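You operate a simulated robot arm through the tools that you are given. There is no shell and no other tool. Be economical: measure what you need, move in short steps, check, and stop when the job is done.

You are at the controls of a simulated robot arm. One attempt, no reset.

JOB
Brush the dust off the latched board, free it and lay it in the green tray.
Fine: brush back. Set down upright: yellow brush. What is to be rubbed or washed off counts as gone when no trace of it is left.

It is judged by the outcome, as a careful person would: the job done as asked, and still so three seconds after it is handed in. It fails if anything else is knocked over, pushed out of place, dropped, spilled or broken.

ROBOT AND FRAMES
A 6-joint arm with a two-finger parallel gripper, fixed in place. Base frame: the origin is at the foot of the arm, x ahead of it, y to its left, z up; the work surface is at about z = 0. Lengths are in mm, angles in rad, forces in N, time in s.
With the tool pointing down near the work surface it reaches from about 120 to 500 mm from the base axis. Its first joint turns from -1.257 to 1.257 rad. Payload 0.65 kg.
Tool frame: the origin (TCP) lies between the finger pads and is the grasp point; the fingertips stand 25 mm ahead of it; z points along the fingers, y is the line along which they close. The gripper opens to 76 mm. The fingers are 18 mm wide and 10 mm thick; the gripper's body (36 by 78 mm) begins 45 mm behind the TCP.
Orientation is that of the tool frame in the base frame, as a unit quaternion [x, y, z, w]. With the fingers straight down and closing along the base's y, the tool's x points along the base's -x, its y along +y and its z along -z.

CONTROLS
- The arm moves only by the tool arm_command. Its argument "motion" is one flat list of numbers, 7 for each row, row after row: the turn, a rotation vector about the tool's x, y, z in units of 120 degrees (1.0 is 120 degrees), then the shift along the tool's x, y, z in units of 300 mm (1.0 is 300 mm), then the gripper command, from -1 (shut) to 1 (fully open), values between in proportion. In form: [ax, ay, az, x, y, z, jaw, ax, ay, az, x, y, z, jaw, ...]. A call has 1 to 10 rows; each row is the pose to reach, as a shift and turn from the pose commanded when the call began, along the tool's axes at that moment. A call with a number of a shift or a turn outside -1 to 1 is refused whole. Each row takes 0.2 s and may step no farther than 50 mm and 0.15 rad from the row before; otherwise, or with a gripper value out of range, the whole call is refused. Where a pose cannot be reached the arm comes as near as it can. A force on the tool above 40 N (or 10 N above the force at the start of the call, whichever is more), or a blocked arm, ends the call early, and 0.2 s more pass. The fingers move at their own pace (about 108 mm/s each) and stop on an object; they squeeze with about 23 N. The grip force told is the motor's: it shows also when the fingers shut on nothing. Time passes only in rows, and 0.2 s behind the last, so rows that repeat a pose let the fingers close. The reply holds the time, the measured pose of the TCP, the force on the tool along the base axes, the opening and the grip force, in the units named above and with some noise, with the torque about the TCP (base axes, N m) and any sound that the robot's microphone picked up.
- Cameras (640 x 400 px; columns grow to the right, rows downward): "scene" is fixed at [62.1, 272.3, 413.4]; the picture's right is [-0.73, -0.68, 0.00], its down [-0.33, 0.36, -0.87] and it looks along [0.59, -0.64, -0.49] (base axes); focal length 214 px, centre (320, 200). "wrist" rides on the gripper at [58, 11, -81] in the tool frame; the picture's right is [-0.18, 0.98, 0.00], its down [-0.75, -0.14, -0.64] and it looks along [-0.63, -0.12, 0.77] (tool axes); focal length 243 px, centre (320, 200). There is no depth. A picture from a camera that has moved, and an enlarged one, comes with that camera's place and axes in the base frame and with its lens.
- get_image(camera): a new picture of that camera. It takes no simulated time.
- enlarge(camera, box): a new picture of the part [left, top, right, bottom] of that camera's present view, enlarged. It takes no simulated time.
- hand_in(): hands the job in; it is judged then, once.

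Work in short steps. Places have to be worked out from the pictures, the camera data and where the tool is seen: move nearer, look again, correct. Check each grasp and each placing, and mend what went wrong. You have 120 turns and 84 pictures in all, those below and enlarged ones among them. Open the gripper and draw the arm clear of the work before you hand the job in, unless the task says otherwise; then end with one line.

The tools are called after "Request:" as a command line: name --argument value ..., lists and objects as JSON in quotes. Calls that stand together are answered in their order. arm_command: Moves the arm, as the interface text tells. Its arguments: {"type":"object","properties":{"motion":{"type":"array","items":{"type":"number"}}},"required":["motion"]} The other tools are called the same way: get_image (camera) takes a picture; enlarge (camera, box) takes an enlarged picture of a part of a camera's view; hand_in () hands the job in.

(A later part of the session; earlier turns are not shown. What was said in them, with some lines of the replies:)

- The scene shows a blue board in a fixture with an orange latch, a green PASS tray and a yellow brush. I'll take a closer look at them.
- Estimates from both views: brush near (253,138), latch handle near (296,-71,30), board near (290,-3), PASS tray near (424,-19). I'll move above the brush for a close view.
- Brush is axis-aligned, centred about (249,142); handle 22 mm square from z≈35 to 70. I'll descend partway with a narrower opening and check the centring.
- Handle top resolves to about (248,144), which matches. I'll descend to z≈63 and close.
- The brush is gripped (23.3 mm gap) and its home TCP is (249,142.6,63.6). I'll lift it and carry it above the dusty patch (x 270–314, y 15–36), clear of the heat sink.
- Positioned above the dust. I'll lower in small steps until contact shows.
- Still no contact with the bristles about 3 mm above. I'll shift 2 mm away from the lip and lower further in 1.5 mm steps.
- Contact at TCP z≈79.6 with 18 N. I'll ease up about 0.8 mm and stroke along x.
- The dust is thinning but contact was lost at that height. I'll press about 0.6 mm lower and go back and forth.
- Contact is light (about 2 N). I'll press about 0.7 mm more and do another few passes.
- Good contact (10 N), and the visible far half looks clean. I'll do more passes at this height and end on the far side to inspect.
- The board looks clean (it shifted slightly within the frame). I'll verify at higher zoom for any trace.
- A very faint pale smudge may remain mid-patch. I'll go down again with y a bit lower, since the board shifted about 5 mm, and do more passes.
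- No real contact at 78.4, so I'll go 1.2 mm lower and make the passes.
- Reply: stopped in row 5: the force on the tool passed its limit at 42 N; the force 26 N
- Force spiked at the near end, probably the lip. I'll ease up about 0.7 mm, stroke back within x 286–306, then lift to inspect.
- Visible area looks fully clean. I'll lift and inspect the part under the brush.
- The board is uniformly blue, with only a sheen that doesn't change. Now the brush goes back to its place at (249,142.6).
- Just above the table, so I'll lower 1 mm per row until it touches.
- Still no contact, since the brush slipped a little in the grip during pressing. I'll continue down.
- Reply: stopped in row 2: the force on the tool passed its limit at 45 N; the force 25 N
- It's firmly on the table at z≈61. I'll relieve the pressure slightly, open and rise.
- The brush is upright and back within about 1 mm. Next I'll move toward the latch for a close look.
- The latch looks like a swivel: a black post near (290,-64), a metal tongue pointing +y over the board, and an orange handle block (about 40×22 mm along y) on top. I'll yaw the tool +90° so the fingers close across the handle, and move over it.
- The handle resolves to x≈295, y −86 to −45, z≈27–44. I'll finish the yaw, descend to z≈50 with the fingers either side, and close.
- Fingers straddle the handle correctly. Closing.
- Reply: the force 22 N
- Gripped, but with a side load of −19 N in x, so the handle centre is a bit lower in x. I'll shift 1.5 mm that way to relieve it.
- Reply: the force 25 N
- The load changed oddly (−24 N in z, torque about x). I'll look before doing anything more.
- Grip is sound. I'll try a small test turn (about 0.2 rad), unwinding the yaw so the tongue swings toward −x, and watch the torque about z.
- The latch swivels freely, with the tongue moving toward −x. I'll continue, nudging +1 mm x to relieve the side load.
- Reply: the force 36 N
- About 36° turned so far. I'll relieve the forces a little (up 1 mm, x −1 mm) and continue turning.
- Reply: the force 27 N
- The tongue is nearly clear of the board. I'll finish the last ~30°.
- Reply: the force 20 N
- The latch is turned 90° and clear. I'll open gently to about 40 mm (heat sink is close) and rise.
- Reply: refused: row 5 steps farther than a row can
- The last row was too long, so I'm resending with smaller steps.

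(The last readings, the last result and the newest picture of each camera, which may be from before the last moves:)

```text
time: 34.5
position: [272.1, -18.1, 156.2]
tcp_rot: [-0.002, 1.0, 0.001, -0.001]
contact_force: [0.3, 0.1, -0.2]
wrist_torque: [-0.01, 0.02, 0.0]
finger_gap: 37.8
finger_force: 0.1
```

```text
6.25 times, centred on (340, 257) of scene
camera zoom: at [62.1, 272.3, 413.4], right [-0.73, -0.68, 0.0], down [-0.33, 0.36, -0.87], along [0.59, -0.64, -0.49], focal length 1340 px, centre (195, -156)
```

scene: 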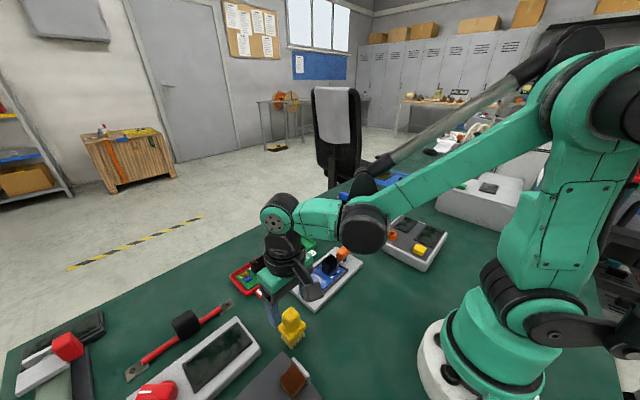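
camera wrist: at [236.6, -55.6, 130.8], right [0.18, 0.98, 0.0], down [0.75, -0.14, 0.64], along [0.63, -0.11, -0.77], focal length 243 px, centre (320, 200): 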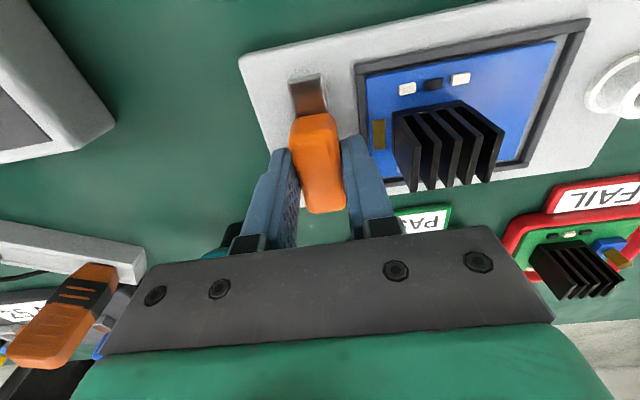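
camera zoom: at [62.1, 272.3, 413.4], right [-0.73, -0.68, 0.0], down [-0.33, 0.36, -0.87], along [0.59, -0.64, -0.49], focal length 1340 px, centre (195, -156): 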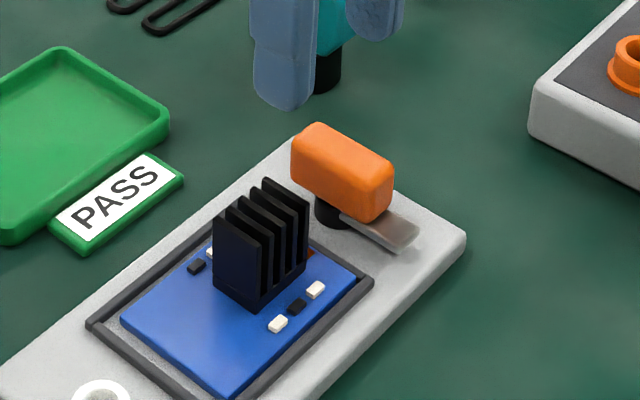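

Both views show the board clean and the latch clear. Heat sink is about x 284–305, y −30–0, top z≈44. I'll position above its centre (295,-15), partly descend and check.

Request:
arm_command --motion '[0, 0, 0, -0.04, 0.005, 0.1, 0.21, 0, 0, 0, -0.077, 0.01, 0.18, 0.21, 0, 0, 0, -0.077, 0.01, 0.26, 0.21]'

Request:
get_image --camera "wrist"

Request:
enlarge --camera "scene" --box '[290, 210, 390, 290]'

```text
time: 35.3
position: [293.6, -14.3, 75.1]
tcp_rot: [-0.001, 1.0, 0.0, 0.0]
contact_force: [0.1, -0.6, 1.0]
wrist_torque: [0.0, 0.03, 0.01]
finger_gap: 45.8
finger_force: 0.0
```

```text
44 pictures are left
camera wrist: at [235.1, -4.6, 157.8], right [0.18, 0.98, 0.0], down [0.75, -0.14, 0.64], along [0.63, -0.12, -0.77], focal length 243 px, centre (320, 200)
```

wrist: 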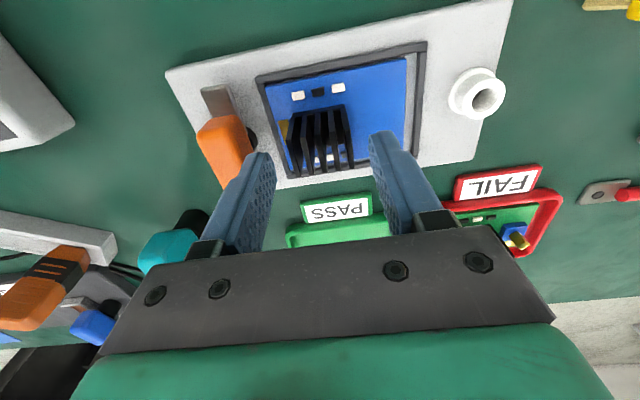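

```text
5.00 times, centred on (340, 250) of scene
camera zoom: at [62.1, 272.3, 413.4], right [-0.73, -0.68, 0.0], down [-0.33, 0.36, -0.87], along [0.59, -0.64, -0.49], focal length 1072 px, centre (220, -50)
```

zoom: 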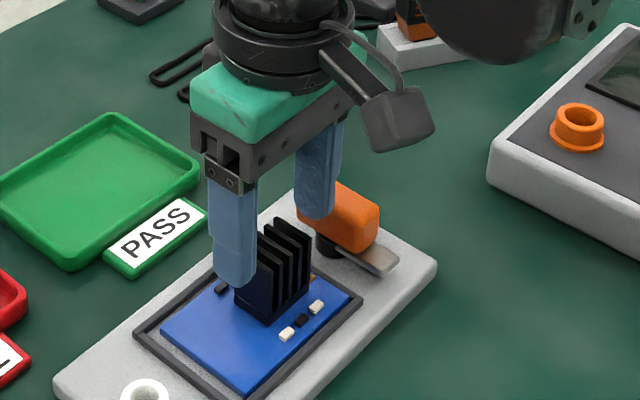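

Fingers bracket the heat sink; its centre is about (296,-16). I'll shift slightly, descend to z≈48 and close.

Request:
arm_command --motion '[0, 0, 0, -0.007, -0.005, 0.03, 0.21, 0, 0, 0, -0.007, -0.005, 0.09, 0.21, 0, 0, 0, -0.007, -0.005, 0.09, -1, 0, 0, 0, -0.007, -0.005, 0.09, -1, 0, 0, 0, -0.007, -0.005, 0.09, -1]'

Request:
enlarge --camera "scene" --box '[290, 210, 390, 290]'

```text
time: 36.5
position: [295.4, -14.2, 49.2]
tcp_rot: [-0.002, 1.0, 0.004, 0.0]
contact_force: [-0.1, 27.4, 9.2]
wrist_torque: [0.66, 0.02, -0.06]
finger_gap: 30.4
finger_force: 23.6
```

```text
5.00 times, centred on (340, 250) of scene
camera zoom: at [62.1, 272.3, 413.4], right [-0.73, -0.68, 0.0], down [-0.33, 0.36, -0.87], along [0.59, -0.64, -0.49], focal length 1072 px, centre (220, -50)
```

zoom: 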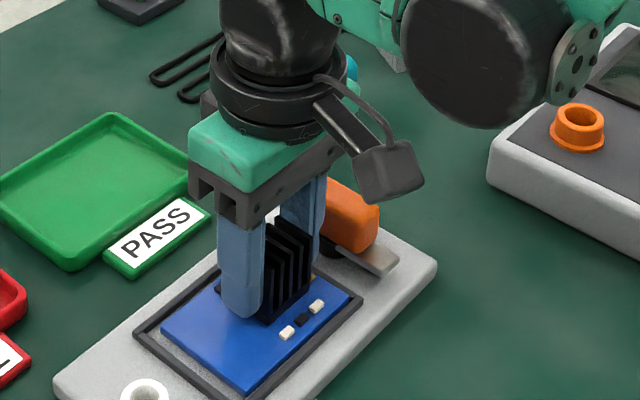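

Gripped (30.4 mm) with a +27 N side load because the board sits against the frame. I'll shift +1.5 mm y to relieve it, then start lifting.

Request:
arm_command --motion '[0, 0, 0, 0, 0.005, 0, -1, 0, 0, 0, 0, 0.008, 0, -1]'

```text
time: 37.1
position: [296.7, -14.9, 50.1]
tcp_rot: [-0.001, 1.0, 0.0, -0.001]
contact_force: [-1.5, 5.4, -1.1]
wrist_torque: [0.24, 0.05, 0.05]
finger_gap: 30.5
finger_force: 23.2
```

Load relieved. Lifting in small steps first.

Request:
arm_command --motion '[0, 0, 0, 0, 0, -0.015, -1, 0, 0, 0, 0, 0, -0.04, -1, 0, 0, 0, 0, 0, -0.1, -1, 0, 0, 0, 0, 0, -0.2, -1]'

Request:
enlarge --camera "scene" --box '[280, 200, 380, 280]'

Request:
get_image --camera "wrist"

```text
time: 38.1
position: [295.1, -15.7, 111.2]
tcp_rot: [-0.002, 1.0, 0.002, 0.0]
contact_force: [-0.3, 1.0, 0.0]
wrist_torque: [0.0, 0.03, 0.0]
finger_gap: 30.4
finger_force: 23.4
```

```text
5.00 times, centred on (330, 240) of scene
camera zoom: at [62.1, 272.3, 413.4], right [-0.73, -0.68, 0.0], down [-0.33, 0.36, -0.87], along [0.59, -0.64, -0.49], focal length 1072 px, centre (270, 0)
```

zoom: 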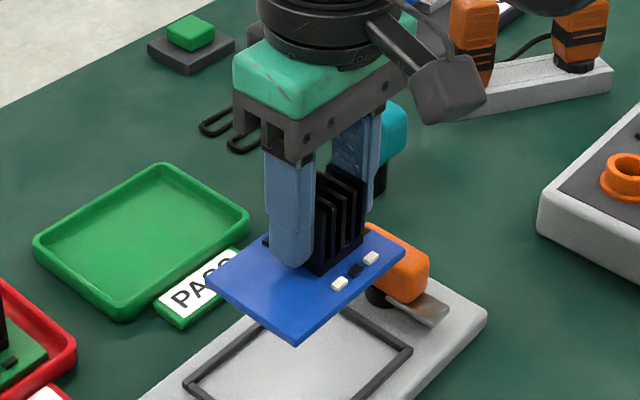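

```text
40 pictures are left
camera wrist: at [237.8, -4.1, 192.2], right [0.18, 0.98, 0.0], down [0.75, -0.14, 0.64], along [0.63, -0.12, -0.77], focal length 243 px, centre (320, 200)
```

wrist: 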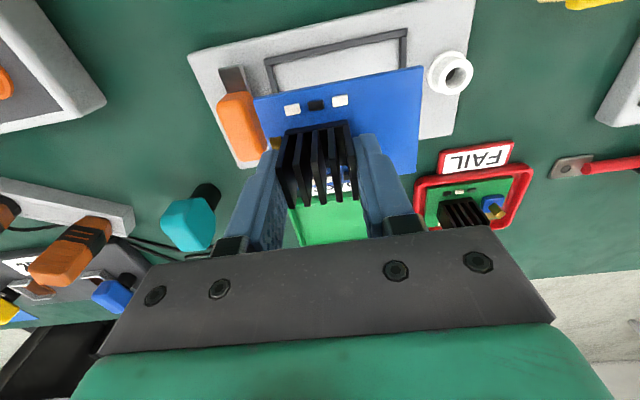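

The board is free, level and firmly held. The tray's outer extents are x 384–459, y −64–34 (centre ≈ (421.5,-15)); the board centre is offset (−3,+11.5) from the TCP, so I'll target TCP ≈ (424.5,-26.5).

Request:
arm_command --motion '[0, 0, 0, -0.1, -0.01, 0, -1, 0, 0, 0, -0.22, -0.018, 0, -1, 0, 0, 0, -0.34, -0.027, 0, -1, 0, 0, 0, -0.431, -0.036, 0, -1, 0, 0, 0, -0.431, -0.036, 0.1, -1]'

Request:
enlarge --camera "scene" --box '[250, 190, 350, 270]'

Request:
get_image --camera "wrist"

```text
time: 39.3
position: [425.6, -25.4, 78.8]
tcp_rot: [0.0, 1.0, 0.001, -0.001]
contact_force: [0.3, -0.4, -0.3]
wrist_torque: [0.0, -0.01, -0.01]
finger_gap: 30.5
finger_force: 23.2
```

```text
5.00 times, centred on (300, 230) of scene
camera zoom: at [62.1, 272.3, 413.4], right [-0.73, -0.68, 0.0], down [-0.33, 0.36, -0.87], along [0.59, -0.64, -0.49], focal length 1072 px, centre (420, 50)
```

zoom: 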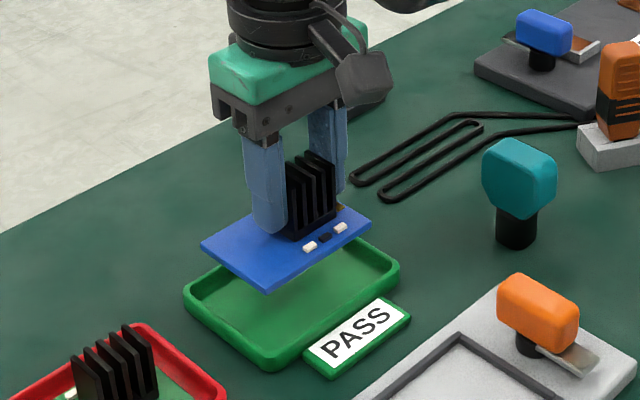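

```text
38 pictures are left
camera wrist: at [367.4, -14.7, 161.0], right [0.18, 0.98, 0.0], down [0.75, -0.14, 0.64], along [0.63, -0.12, -0.77], focal length 243 px, centre (320, 200)
```

wrist: 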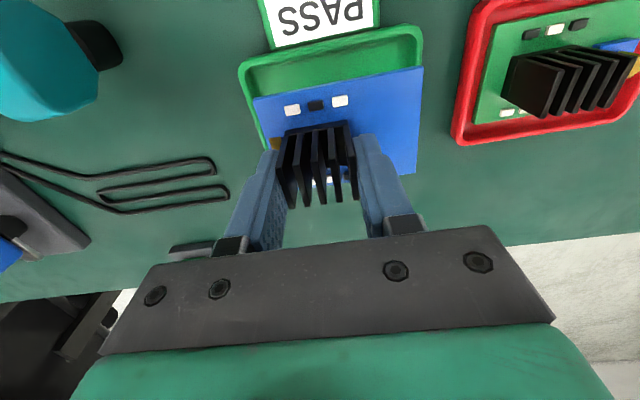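

Board (y −51–24, x 397–449) lines up inside the tray (y −65–34, x 386–459). I'll lower to z≈48 with a 1.5 mm y correction.

Request:
arm_command --motion '[0, 0, 0, 0, -0.005, 0.05, -1, 0, 0, 0, 0, -0.005, 0.1, -1]'

Request:
enlarge --camera "scene" --box '[260, 215, 340, 279]'

```text
time: 39.9
position: [425.3, -27.1, 49.6]
tcp_rot: [0.0, 1.0, 0.002, 0.001]
contact_force: [-0.4, -0.2, -1.1]
wrist_torque: [-0.01, 0.01, 0.01]
finger_gap: 30.8
finger_force: 23.2
```

```text
6.25 times, centred on (300, 247) of scene
camera zoom: at [62.1, 272.3, 413.4], right [-0.73, -0.68, 0.0], down [-0.33, 0.36, -0.87], along [0.59, -0.64, -0.49], focal length 1340 px, centre (445, -94)
```

zoom: 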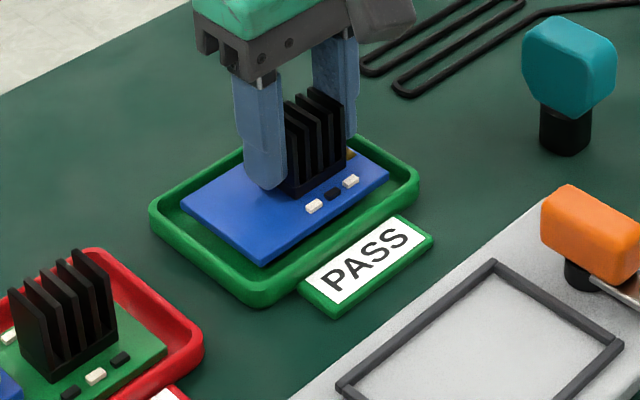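

Well centred over the tray floor. Lowering gradually until contact.

Request:
arm_command --motion '[0, 0, 0, 0, 0, 0.008, -1, 0, 0, 0, 0, 0, 0.014, -1, 0, 0, 0, 0, 0, 0.018, -1, 0, 0, 0, 0, 0, 0.022, -1]'

Request:
enlarge --camera "scene" --box '[260, 215, 340, 279]'

```text
time: 40.9
position: [425.4, -26.2, 42.3]
tcp_rot: [-0.001, 1.0, 0.001, -0.001]
contact_force: [0.9, -0.3, -1.7]
wrist_torque: [0.02, -0.01, 0.02]
finger_gap: 29.9
finger_force: 23.1
```

```text
6.25 times, centred on (300, 247) of scene
camera zoom: at [62.1, 272.3, 413.4], right [-0.73, -0.68, 0.0], down [-0.33, 0.36, -0.87], along [0.59, -0.64, -0.49], focal length 1340 px, centre (445, -94)
```

zoom: 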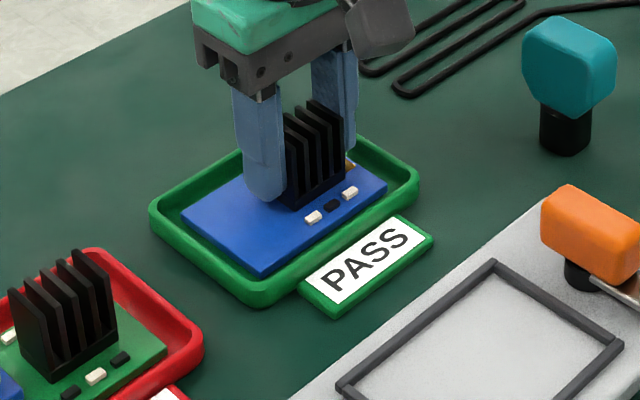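

Request:
arm_command --motion '[0, 0, 0, 0, 0, 0.003, -1, 0, 0, 0, 0, 0, 0.006, -1]'

```text
time: 41.5
position: [424.3, -26.4, 40.4]
tcp_rot: [-0.002, 1.0, 0.001, -0.001]
contact_force: [0.9, 0.4, 7.0]
wrist_torque: [-0.16, 0.0, -0.03]
finger_gap: 30.3
finger_force: 23.6
```

Contact (7 N): the board rests on the tray floor. I'll open modestly and rise.

Request:
arm_command --motion '[0, 0, 0, 0, 0, 0, 0.15, 0, 0, 0, 0, 0, 0, 0.15, 0, 0, 0, 0, 0, -0.07, 0.15, 0, 0, 0, 0, 0, -0.2, 0.15, 0, 0, 0, 0.1, 0, -0.3, 0.15, 0, 0, 0, 0.22, 0, -0.4, 0.15, 0, 0, 0, 0.35, 0, -0.5, 0.15]'

Request:
enlarge --camera "scene" --box '[220, 210, 380, 338]'

Request:
get_image --camera "wrist"

```text
time: 43.1
position: [320.8, -26.3, 190.8]
tcp_rot: [0.0, 1.0, 0.002, 0.0]
contact_force: [0.5, -0.7, 1.0]
wrist_torque: [0.01, -0.02, 0.0]
finger_gap: 43.6
finger_force: 0.1
```

```text
3.12 times, centred on (300, 274) of scene
camera zoom: at [62.1, 272.3, 413.4], right [-0.73, -0.68, 0.0], down [-0.33, 0.36, -0.87], along [0.59, -0.64, -0.49], focal length 670 px, centre (382, -31)
```

zoom: 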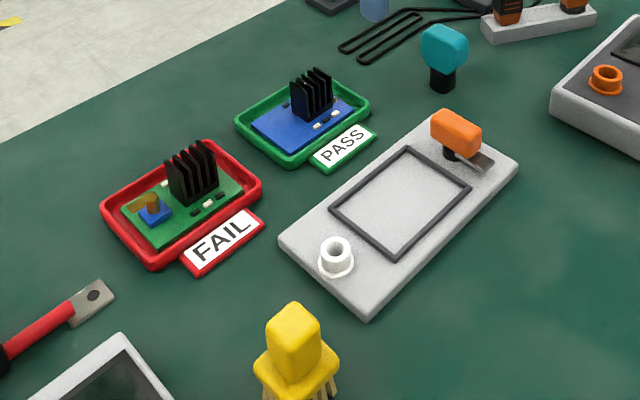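

```text
34 pictures are left
camera wrist: at [262.3, -15.8, 272.5], right [0.18, 0.98, 0.0], down [0.75, -0.14, 0.64], along [0.63, -0.12, -0.77], focal length 243 px, centre (320, 200)
```

wrist: 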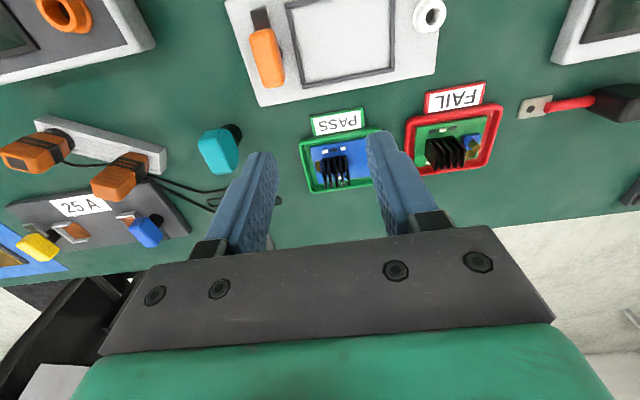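

Board lies flat in the tray and everything else is in place. One last zoom to make sure no dust remains.

Request:
enlarge --camera "scene" --box '[275, 222, 315, 254]'

Request:
enlarge --camera "wrist" --box '[295, 120, 395, 200]'

```text
12.50 times, centred on (295, 238) of scene
camera zoom: at [62.1, 272.3, 413.4], right [-0.73, -0.68, 0.0], down [-0.33, 0.36, -0.87], along [0.59, -0.64, -0.49], focal length 2681 px, centre (632, -275)
```

zoom: 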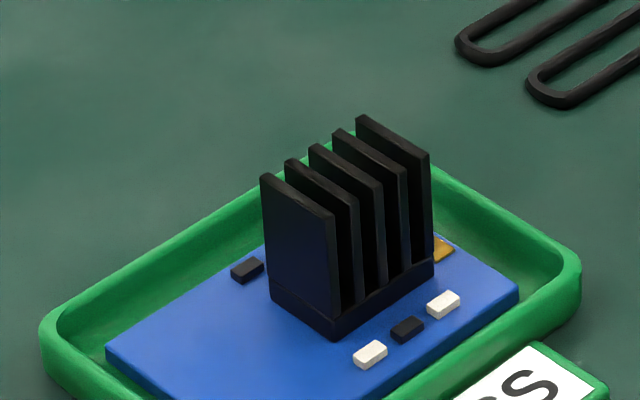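

```text
5.00 times, centred on (345, 160) of wrist
camera zoom: at [262.3, -15.8, 272.5], right [0.18, 0.98, 0.0], down [0.75, -0.14, 0.64], along [0.63, -0.12, -0.77], focal length 1213 px, centre (195, 400)
```

zoom: 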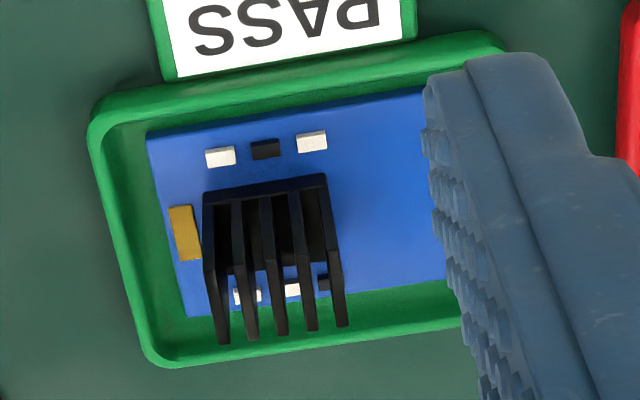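

No dust remains and the board lies flat in the green tray. The gripper is open and clear, so I'm handing in.

Request:
hand_in

```text
The job is handed in.
```

I brushed the board until no dust showed, swung the latch aside and laid the board flat in the green PASS tray; the yellow brush is back upright in its place, within about 1 mm.
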